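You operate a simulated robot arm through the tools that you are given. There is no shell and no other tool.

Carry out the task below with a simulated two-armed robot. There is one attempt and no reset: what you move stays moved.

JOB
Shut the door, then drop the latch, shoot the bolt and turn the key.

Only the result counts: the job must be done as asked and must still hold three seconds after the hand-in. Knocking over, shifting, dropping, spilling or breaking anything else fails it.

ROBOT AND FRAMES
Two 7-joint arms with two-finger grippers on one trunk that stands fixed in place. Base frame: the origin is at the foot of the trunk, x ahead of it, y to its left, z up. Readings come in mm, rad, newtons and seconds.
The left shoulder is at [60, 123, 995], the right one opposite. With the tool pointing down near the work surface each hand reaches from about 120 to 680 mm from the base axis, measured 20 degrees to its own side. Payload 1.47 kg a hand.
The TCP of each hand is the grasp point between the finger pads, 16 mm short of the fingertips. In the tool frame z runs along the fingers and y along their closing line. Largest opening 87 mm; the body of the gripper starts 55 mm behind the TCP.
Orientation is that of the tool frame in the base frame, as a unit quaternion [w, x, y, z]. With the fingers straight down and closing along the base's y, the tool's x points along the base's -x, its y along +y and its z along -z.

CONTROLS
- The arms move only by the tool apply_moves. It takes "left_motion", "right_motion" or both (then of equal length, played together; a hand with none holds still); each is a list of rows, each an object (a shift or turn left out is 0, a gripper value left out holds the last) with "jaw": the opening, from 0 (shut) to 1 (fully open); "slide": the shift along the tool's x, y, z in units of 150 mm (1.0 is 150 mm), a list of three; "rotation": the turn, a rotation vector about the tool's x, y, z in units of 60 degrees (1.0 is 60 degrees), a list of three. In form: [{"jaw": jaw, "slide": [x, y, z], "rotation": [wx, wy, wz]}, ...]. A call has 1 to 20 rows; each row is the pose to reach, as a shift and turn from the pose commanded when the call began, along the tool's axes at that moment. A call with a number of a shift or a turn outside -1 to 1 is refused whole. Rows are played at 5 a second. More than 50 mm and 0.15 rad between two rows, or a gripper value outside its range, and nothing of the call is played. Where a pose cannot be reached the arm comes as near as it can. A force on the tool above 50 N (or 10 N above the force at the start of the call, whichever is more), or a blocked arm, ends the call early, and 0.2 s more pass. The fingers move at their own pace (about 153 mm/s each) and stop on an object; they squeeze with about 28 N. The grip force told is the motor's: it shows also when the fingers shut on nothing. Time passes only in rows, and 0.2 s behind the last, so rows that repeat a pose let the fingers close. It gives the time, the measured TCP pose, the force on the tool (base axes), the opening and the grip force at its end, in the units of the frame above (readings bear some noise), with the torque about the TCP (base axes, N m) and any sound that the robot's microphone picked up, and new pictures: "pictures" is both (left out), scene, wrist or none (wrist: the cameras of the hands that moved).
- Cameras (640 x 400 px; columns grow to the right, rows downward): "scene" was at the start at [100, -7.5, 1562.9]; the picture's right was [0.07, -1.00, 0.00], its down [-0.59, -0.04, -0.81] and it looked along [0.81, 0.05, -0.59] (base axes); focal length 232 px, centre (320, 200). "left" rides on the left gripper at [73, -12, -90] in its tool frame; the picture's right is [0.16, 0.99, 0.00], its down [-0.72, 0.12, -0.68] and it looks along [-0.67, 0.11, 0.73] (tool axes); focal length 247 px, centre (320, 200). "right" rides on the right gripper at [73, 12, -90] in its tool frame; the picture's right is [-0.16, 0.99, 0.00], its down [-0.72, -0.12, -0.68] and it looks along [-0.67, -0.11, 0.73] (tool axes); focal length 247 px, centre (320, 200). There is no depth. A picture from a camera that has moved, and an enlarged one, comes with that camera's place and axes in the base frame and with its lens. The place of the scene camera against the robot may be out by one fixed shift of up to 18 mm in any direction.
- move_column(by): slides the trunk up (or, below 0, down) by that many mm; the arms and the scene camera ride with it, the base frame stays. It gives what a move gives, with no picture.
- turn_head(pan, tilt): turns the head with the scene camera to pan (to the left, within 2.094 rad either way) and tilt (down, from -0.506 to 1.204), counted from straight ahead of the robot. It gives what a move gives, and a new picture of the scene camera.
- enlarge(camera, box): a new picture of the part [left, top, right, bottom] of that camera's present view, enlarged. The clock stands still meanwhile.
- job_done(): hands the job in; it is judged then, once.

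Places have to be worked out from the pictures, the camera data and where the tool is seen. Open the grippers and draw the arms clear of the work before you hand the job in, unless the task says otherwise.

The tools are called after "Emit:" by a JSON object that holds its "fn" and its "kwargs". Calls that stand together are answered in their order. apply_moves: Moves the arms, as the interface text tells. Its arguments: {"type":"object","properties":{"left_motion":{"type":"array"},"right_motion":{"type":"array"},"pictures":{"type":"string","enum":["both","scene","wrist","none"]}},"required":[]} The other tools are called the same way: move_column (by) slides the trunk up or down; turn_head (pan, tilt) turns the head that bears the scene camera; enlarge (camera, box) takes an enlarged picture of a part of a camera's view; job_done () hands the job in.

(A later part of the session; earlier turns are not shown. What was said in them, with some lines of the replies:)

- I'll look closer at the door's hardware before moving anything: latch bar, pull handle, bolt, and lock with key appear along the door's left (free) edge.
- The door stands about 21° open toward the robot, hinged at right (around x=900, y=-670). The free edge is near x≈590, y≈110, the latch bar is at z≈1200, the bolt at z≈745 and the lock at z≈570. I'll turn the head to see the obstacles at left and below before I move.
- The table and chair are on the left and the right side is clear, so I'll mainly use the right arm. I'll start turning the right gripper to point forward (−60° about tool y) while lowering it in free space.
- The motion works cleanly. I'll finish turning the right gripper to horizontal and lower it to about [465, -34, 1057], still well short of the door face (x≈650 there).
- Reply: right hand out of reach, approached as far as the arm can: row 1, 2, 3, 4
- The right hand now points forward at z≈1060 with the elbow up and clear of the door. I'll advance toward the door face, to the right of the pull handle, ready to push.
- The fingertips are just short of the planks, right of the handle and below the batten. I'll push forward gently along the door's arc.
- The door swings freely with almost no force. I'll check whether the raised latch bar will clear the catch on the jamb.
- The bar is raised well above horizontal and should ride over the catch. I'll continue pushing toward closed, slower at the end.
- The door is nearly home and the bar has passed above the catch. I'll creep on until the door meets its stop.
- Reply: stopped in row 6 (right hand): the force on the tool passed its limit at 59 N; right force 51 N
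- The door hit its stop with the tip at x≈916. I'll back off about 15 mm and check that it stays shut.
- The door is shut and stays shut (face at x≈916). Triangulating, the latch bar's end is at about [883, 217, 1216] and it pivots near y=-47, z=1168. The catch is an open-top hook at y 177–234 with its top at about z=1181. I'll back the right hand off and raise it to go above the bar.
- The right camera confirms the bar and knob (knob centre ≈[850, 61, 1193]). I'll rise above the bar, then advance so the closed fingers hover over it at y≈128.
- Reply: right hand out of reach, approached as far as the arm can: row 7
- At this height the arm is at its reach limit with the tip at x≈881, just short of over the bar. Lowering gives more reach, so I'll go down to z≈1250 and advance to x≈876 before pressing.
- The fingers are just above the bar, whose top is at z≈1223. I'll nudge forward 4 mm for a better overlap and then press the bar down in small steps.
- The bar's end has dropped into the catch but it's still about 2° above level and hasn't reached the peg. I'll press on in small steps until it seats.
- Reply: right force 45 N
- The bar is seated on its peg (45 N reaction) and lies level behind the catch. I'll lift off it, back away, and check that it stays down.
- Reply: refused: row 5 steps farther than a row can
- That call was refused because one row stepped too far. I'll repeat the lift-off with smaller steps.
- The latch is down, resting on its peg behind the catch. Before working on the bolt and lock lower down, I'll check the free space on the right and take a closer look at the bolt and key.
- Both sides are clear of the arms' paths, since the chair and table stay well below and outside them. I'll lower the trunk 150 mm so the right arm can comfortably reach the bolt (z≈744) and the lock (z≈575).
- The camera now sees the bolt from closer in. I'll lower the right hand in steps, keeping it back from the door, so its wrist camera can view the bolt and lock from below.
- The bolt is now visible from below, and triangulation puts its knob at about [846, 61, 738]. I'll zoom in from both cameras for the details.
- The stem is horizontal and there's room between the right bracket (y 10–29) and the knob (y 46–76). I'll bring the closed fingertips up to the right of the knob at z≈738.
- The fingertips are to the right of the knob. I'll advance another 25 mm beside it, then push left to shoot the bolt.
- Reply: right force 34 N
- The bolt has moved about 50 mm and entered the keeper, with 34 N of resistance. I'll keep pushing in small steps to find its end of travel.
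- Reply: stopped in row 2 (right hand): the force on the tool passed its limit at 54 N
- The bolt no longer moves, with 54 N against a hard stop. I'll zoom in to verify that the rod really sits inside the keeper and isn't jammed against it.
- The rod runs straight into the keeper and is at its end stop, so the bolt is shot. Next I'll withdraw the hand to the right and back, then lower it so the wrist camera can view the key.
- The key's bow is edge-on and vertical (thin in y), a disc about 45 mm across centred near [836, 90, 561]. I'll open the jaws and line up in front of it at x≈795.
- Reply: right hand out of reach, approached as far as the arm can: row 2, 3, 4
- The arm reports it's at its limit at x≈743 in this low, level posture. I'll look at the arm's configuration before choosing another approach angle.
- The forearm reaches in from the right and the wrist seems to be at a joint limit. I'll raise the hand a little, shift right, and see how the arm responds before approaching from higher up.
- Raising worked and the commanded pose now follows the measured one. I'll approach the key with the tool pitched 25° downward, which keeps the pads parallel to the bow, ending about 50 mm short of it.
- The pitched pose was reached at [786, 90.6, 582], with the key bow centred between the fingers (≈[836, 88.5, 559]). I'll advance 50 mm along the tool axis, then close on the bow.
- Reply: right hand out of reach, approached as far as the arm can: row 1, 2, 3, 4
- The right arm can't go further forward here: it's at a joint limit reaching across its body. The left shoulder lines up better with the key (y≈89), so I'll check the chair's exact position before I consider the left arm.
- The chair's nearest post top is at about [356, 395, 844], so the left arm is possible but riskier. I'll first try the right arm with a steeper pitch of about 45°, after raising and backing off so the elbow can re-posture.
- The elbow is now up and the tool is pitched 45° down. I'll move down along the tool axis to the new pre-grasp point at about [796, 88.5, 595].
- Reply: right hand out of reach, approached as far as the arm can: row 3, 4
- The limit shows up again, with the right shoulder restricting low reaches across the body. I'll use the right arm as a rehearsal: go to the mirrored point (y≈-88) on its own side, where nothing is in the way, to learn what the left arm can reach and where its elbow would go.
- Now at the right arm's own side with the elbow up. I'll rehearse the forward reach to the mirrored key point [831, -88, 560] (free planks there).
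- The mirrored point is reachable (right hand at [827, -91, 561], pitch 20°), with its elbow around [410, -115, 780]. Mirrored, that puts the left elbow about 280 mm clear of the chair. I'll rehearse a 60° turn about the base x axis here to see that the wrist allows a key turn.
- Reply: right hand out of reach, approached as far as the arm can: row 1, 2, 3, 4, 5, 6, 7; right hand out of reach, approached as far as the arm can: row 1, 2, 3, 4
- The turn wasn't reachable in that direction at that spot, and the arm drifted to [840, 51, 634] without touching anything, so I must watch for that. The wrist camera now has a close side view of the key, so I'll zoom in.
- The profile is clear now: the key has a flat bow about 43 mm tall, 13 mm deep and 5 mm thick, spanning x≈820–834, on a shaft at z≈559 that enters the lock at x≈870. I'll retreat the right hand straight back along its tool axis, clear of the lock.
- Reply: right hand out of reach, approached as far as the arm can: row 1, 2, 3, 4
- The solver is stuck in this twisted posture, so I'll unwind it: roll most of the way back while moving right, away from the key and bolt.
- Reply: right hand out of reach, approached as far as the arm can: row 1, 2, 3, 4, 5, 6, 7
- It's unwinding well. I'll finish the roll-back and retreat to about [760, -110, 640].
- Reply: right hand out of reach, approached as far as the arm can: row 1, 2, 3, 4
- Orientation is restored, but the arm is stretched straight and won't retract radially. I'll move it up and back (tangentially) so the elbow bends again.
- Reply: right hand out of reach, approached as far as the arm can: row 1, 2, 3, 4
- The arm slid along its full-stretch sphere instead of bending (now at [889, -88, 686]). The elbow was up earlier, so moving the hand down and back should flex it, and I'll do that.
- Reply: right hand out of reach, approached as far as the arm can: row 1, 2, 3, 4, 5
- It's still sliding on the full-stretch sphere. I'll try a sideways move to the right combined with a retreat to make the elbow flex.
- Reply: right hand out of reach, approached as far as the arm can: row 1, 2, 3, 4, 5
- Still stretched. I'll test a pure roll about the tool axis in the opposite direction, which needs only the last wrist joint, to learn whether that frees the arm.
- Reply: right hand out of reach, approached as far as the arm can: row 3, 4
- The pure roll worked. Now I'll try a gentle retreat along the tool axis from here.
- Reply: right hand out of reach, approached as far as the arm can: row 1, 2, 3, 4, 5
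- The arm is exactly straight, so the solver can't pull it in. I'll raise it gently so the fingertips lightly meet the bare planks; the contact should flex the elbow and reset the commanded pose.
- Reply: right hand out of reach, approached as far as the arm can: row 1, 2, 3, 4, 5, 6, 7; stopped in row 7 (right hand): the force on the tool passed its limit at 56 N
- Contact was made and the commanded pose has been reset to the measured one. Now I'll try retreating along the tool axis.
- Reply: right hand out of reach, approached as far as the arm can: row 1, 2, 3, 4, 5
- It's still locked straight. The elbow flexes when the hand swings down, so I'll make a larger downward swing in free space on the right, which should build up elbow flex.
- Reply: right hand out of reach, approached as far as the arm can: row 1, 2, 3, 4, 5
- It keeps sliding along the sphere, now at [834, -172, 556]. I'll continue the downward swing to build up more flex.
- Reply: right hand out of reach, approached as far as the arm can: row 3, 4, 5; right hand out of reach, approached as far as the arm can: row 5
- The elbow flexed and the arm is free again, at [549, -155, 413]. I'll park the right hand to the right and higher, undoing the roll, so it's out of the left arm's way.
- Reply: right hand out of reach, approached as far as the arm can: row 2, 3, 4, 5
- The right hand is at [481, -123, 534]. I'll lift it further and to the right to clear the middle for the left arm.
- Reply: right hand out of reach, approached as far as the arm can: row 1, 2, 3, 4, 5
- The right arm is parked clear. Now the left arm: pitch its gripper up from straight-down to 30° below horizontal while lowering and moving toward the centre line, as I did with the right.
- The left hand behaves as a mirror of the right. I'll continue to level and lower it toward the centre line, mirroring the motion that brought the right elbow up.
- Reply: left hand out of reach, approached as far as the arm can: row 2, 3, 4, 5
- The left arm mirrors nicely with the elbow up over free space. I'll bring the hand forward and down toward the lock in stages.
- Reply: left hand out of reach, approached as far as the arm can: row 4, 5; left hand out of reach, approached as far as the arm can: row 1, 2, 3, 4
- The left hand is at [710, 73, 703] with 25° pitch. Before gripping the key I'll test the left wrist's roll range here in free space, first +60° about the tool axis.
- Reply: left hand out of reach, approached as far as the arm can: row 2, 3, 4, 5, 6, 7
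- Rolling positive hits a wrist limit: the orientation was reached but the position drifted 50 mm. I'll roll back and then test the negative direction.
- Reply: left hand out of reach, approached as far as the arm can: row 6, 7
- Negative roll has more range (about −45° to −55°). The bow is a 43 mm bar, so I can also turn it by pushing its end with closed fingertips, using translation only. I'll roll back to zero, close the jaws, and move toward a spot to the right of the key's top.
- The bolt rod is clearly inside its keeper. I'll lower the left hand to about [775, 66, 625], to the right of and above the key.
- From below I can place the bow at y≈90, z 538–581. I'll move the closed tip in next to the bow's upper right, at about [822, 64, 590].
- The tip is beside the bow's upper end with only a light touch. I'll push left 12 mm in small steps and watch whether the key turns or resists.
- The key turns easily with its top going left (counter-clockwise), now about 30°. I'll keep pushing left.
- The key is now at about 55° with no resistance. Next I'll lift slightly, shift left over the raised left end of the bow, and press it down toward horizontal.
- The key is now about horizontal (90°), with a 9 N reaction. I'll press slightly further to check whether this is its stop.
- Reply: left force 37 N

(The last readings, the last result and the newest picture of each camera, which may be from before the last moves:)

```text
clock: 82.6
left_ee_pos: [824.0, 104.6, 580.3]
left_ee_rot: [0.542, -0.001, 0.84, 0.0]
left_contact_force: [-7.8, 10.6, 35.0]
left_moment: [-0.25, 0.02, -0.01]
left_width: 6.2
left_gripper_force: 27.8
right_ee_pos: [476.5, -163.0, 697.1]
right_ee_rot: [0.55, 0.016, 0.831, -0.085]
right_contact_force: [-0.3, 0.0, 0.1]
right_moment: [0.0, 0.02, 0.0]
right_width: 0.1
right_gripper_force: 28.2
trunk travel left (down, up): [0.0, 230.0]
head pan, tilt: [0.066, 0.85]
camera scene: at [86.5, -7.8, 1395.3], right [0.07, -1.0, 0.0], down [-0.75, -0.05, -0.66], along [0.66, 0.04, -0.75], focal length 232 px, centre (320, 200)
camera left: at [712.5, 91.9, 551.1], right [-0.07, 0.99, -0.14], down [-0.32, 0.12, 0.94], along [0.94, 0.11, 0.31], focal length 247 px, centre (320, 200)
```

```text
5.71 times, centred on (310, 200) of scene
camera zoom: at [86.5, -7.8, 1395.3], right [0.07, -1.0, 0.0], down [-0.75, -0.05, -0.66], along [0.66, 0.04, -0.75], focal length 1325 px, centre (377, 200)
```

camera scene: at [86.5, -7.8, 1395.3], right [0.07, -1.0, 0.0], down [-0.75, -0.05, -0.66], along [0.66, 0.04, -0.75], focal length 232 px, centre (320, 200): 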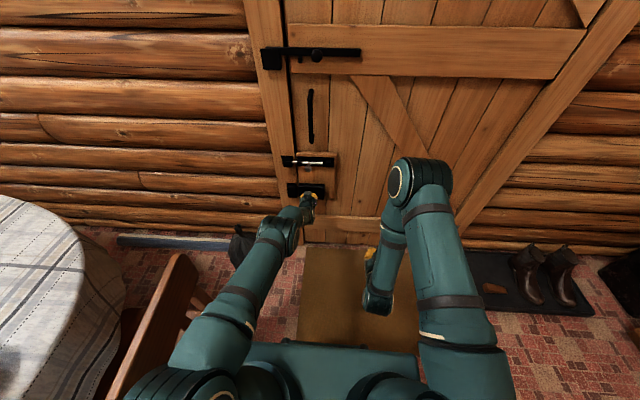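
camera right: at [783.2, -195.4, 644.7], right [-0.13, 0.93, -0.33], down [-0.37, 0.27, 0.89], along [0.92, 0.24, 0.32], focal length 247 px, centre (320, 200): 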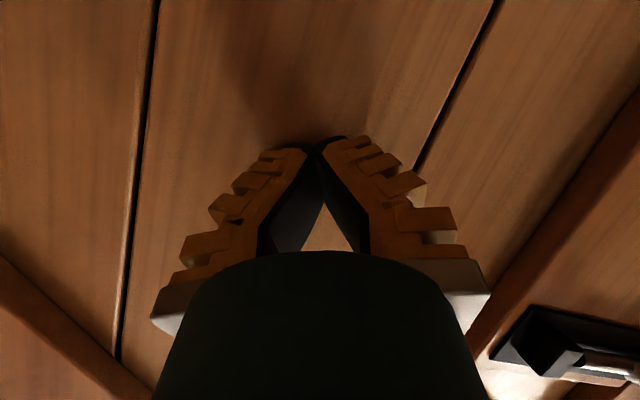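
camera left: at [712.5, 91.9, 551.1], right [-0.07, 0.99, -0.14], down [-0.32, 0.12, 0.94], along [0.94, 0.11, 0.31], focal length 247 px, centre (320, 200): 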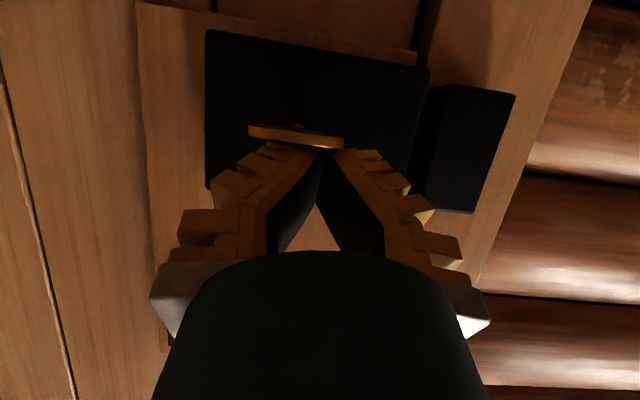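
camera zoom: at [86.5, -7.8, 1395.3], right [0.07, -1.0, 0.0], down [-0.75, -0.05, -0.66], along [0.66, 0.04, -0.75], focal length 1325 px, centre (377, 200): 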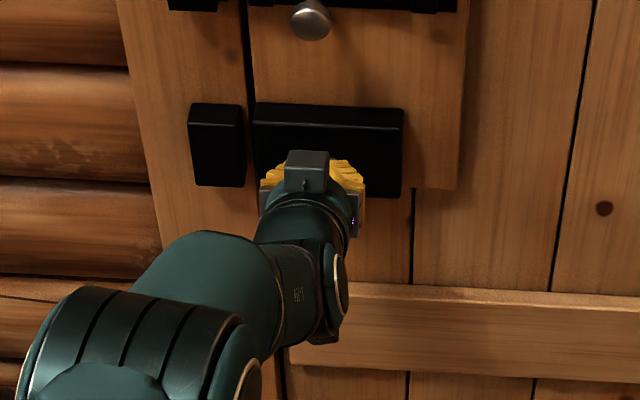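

It's a hard stop at 90° (35 N, with no further rotation), so the key is fully turned. I'll lift off and retreat to inspect the lock, bolt and latch.

Emit:
{"fn": "apply_moves", "kwargs": {"left_motion": [{"jaw": 0, "slide": [-0.05, 0, -0.02]}, {"slide": [-0.11, 0, -0.06]}, {"slide": [-0.13, 0, -0.3]}, {"slide": [-0.15, 0, -0.55]}, {"slide": [-0.2, 0, -0.8]}]}}

Emit:
{"fn": "enlarge", "kwargs": {"camera": "left", "box": [250, 0, 540, 180]}}

Emit:
{"fn": "enlarge", "kwargs": {"camera": "scene", "box": [270, 150, 350, 220]}}

```text
clock: 83.8
left_ee_pos: [730.1, 84.7, 653.5]
left_ee_rot: [0.536, -0.005, 0.844, 0.01]
left_contact_force: [-0.1, -0.3, -0.9]
left_moment: [0.0, 0.02, -0.02]
left_width: 0.0
left_gripper_force: 27.9
left hand out of reach, approached as far as the arm can: row 3, 4, 5
right_ee_pos: [477.4, -162.6, 695.6]
right_ee_rot: [0.549, 0.015, 0.831, -0.085]
right_contact_force: [-0.3, 1.1, 0.1]
right_moment: [-0.01, 0.0, 0.01]
right_width: 0.0
right_gripper_force: 28.0
trunk travel left (down, up): [0.0, 230.0]
head pan, tilt: [0.066, 0.85]
camera scene: at [90.6, -7.7, 1394.9], right [0.07, -1.0, 0.0], down [-0.75, -0.05, -0.66], along [0.66, 0.04, -0.75], focal length 232 px, centre (320, 200)
camera left: at [618.2, 69.6, 625.3], right [-0.09, 0.99, -0.13], down [-0.31, 0.1, 0.95], along [0.95, 0.12, 0.3], focal length 247 px, centre (320, 200)
```

scene: 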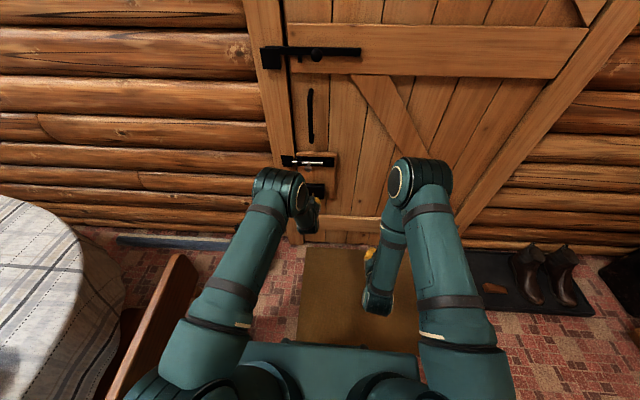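
left: 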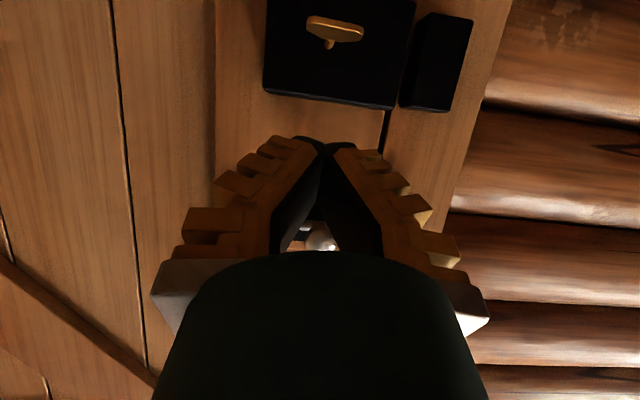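

```text
2.21 times, centred on (395, 90) of left
camera zoom: at [618.2, 69.6, 625.3], right [-0.09, 0.99, -0.13], down [-0.31, 0.1, 0.95], along [0.95, 0.12, 0.3], focal length 545 px, centre (154, 443)
```

zoom: 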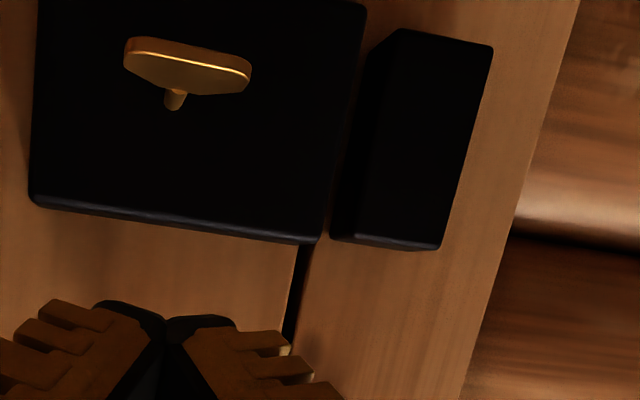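

```text
5.71 times, centred on (310, 185) of scene
camera zoom: at [90.6, -7.7, 1394.9], right [0.07, -1.0, 0.0], down [-0.75, -0.05, -0.66], along [0.66, 0.04, -0.75], focal length 1325 px, centre (377, 286)
```

zoom: 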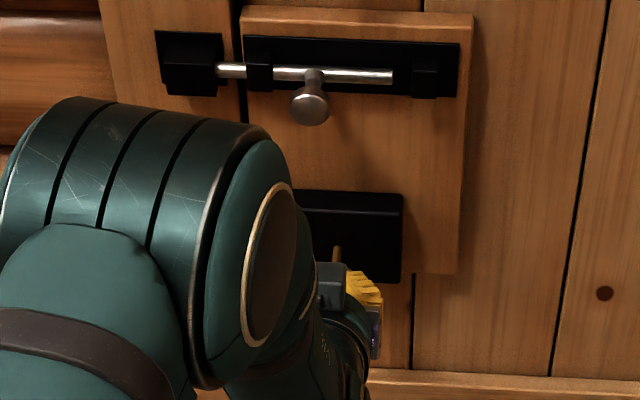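

The key stays horizontal, the bolt is in its keeper and the latch is down. I'll withdraw the left hand up and back along the way it came and open both grippers.

Emit:
{"fn": "apply_moves", "kwargs": {"left_motion": [{"jaw": 0.3, "slide": [-0.1, 0, -0.23]}, {"jaw": 0.6, "slide": [-0.2, 0, -0.46]}, {"jaw": 1.0, "slide": [-0.32, 0, -0.7]}, {"jaw": 1.0, "slide": [-0.44, 0, -0.94]}], "right_motion": [{"jaw": 0.3}, {"jaw": 0.6}, {"jaw": 1.0}, {"jaw": 1.0}], "pictures": "scene"}}

Emit:
{"fn": "enlarge", "kwargs": {"camera": "scene", "box": [270, 150, 350, 220]}}

```text
clock: 84.8
left_ee_pos: [629.7, 83.0, 770.3]
left_ee_rot: [0.537, -0.002, 0.844, 0.0]
left_contact_force: [1.0, 0.7, 0.2]
left_moment: [-0.04, -0.02, -0.06]
left_width: 87.0
left_gripper_force: 0.0
left hand out of reach, approached as far as the arm can: row 1, 2, 3
right_ee_pos: [477.6, -160.8, 696.2]
right_ee_rot: [0.549, 0.014, 0.831, -0.086]
right_contact_force: [-0.6, 0.1, -0.1]
right_moment: [-0.02, 0.04, -0.05]
right_width: 86.8
right_gripper_force: 0.0
trunk travel left (down, up): [0.0, 230.0]
head pan, tilt: [0.066, 0.85]
camera scene: at [91.2, -4.8, 1394.8], right [0.07, -1.0, 0.0], down [-0.75, -0.05, -0.66], along [0.66, 0.04, -0.75], focal length 232 px, centre (320, 200)
```

scene: 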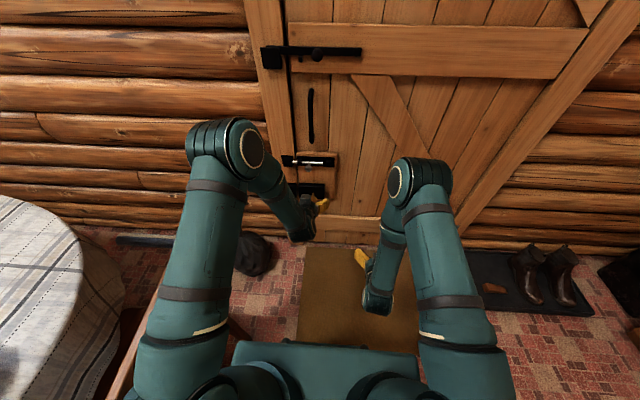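

```text
5.71 times, centred on (310, 185) of scene
camera zoom: at [91.2, -4.8, 1394.8], right [0.07, -1.0, 0.0], down [-0.75, -0.05, -0.66], along [0.66, 0.04, -0.75], focal length 1325 px, centre (377, 286)
```

zoom: 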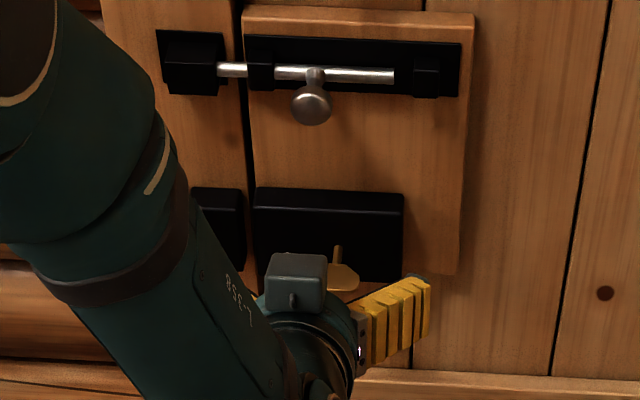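

Now I'll draw the left hand further back and up, clear of the door.

Emit:
{"fn": "apply_moves", "kwargs": {"left_motion": [{"jaw": 1.0, "slide": [-0.08, 0.06, -0.22]}, {"slide": [-0.16, 0.13, -0.44]}, {"slide": [-0.24, 0.2, -0.66]}, {"slide": [-0.32, 0.267, -0.887]}], "pictures": "scene"}}

Emit:
{"fn": "turn_head", "kwargs": {"pan": 0.066, "tilt": 0.7}}

Emit:
{"fn": "enlarge", "kwargs": {"camera": "scene", "box": [250, 60, 378, 140]}}

Emit:
{"fn": "enlarge", "kwargs": {"camera": "scene", "box": [270, 180, 350, 250]}}

```text
clock: 85.8
left_ee_pos: [529.7, 121.5, 869.6]
left_ee_rot: [0.537, 0.0, 0.843, 0.0]
left_contact_force: [-0.4, 0.4, -1.3]
left_moment: [0.0, 0.0, 0.01]
left_width: 86.9
left_gripper_force: 0.1
right_ee_pos: [477.9, -161.8, 696.1]
right_ee_rot: [0.551, 0.016, 0.83, -0.085]
right_contact_force: [-0.4, 0.3, 0.2]
right_moment: [-0.01, -0.05, -0.01]
right_width: 87.1
right_gripper_force: 0.1
trunk travel left (down, up): [0.0, 230.0]
head pan, tilt: [0.066, 0.85]
camera scene: at [90.4, -7.8, 1394.9], right [0.07, -1.0, 0.0], down [-0.75, -0.05, -0.66], along [0.66, 0.04, -0.75], focal length 232 px, centre (320, 200)
```

scene: 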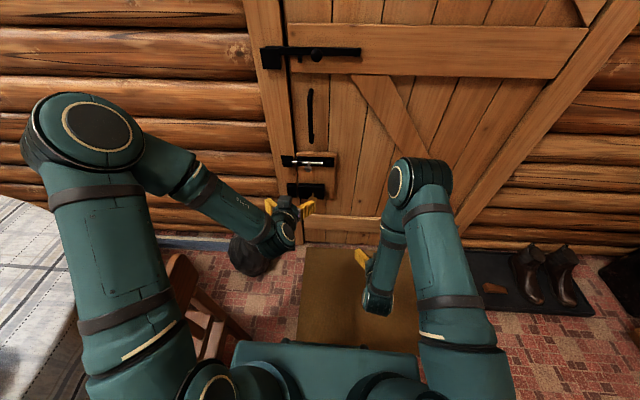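

```text
clock: 86.5
left_ee_pos: [531.1, 121.1, 869.4]
left_ee_rot: [0.537, 0.0, 0.843, 0.001]
left_contact_force: [0.1, -0.7, -0.3]
left_moment: [0.01, 0.01, 0.0]
left_width: 87.1
left_gripper_force: 0.0
right_ee_pos: [478.4, -161.3, 696.6]
right_ee_rot: [0.551, 0.017, 0.83, -0.086]
right_contact_force: [-0.1, -0.5, -0.1]
right_moment: [0.0, 0.0, 0.02]
right_width: 87.1
right_gripper_force: 0.1
trunk travel left (down, up): [0.0, 230.0]
head pan, tilt: [0.066, 0.7]
camera scene: at [97.5, -7.6, 1407.0], right [0.07, -1.0, 0.0], down [-0.64, -0.04, -0.76], along [0.76, 0.05, -0.64], focal length 232 px, centre (320, 200)
```

scene: 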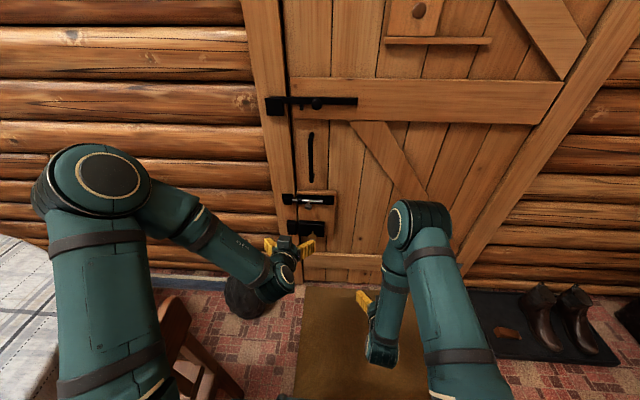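

```text
5.00 times, centred on (314, 100) of scene
camera zoom: at [97.5, -7.6, 1407.0], right [0.07, -1.0, 0.0], down [-0.64, -0.04, -0.76], along [0.76, 0.05, -0.64], focal length 1159 px, centre (350, 700)
```

zoom: 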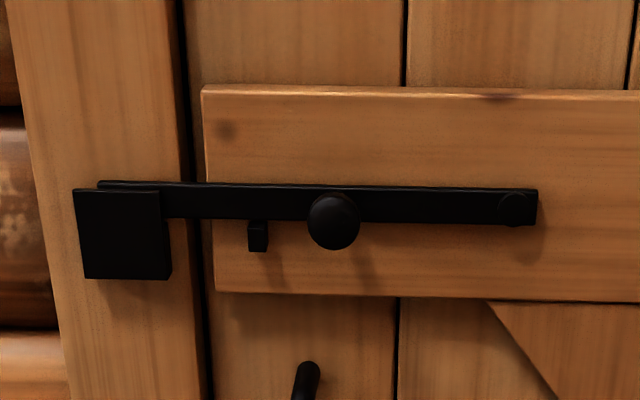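

```text
5.71 times, centred on (310, 215) of scene
camera zoom: at [97.5, -7.6, 1407.0], right [0.07, -1.0, 0.0], down [-0.64, -0.04, -0.76], along [0.76, 0.05, -0.64], focal length 1325 px, centre (377, 114)
```

zoom: 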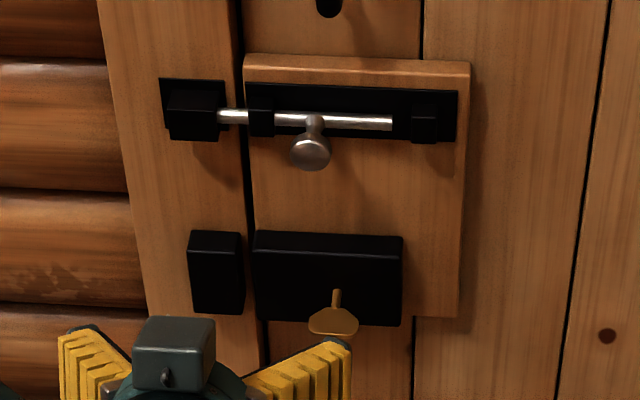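

All four are in place. The door is shut, the latch bar rests on its peg behind the catch, the bolt rod is in its keeper, and the key is turned a full 90° to its stop. Both grippers are open and clear and nothing else has been disturbed, so I'm handing in.

Emit:
{"fn": "job_done", "kwargs": {}}

```text
The job is handed in.
```

I shut the door, dropped the latch, shot the bolt and turned the key, then handed the job in; I have no verdict from the judging yet.

- **Door:** I pushed it against its stop, and it stayed shut when I let go.
- **Latch:** the bar rests on its peg behind the catch on the jamb. I pressed it down to about 45 N to be sure it was seated.
- **Bolt:** the rod is in its keeper. It moved about 46 mm to a hard stop and would not go further at 54 N.
- **Key:** I turned it counter-clockwise a full 90° to a hard stop and left the bow horizontal. I could not see the deadbolt itself or hear a click. I took this as the locking direction because the key turned freely that way and stopped hard at 90°.

While I was testing reach for the key, the right arm locked up fully stretched and pressed briefly on the bare door planks, at up to 56 N. I worked it free.

Nothing else appears moved in the final pictures. Both grippers are open and clear of the door.
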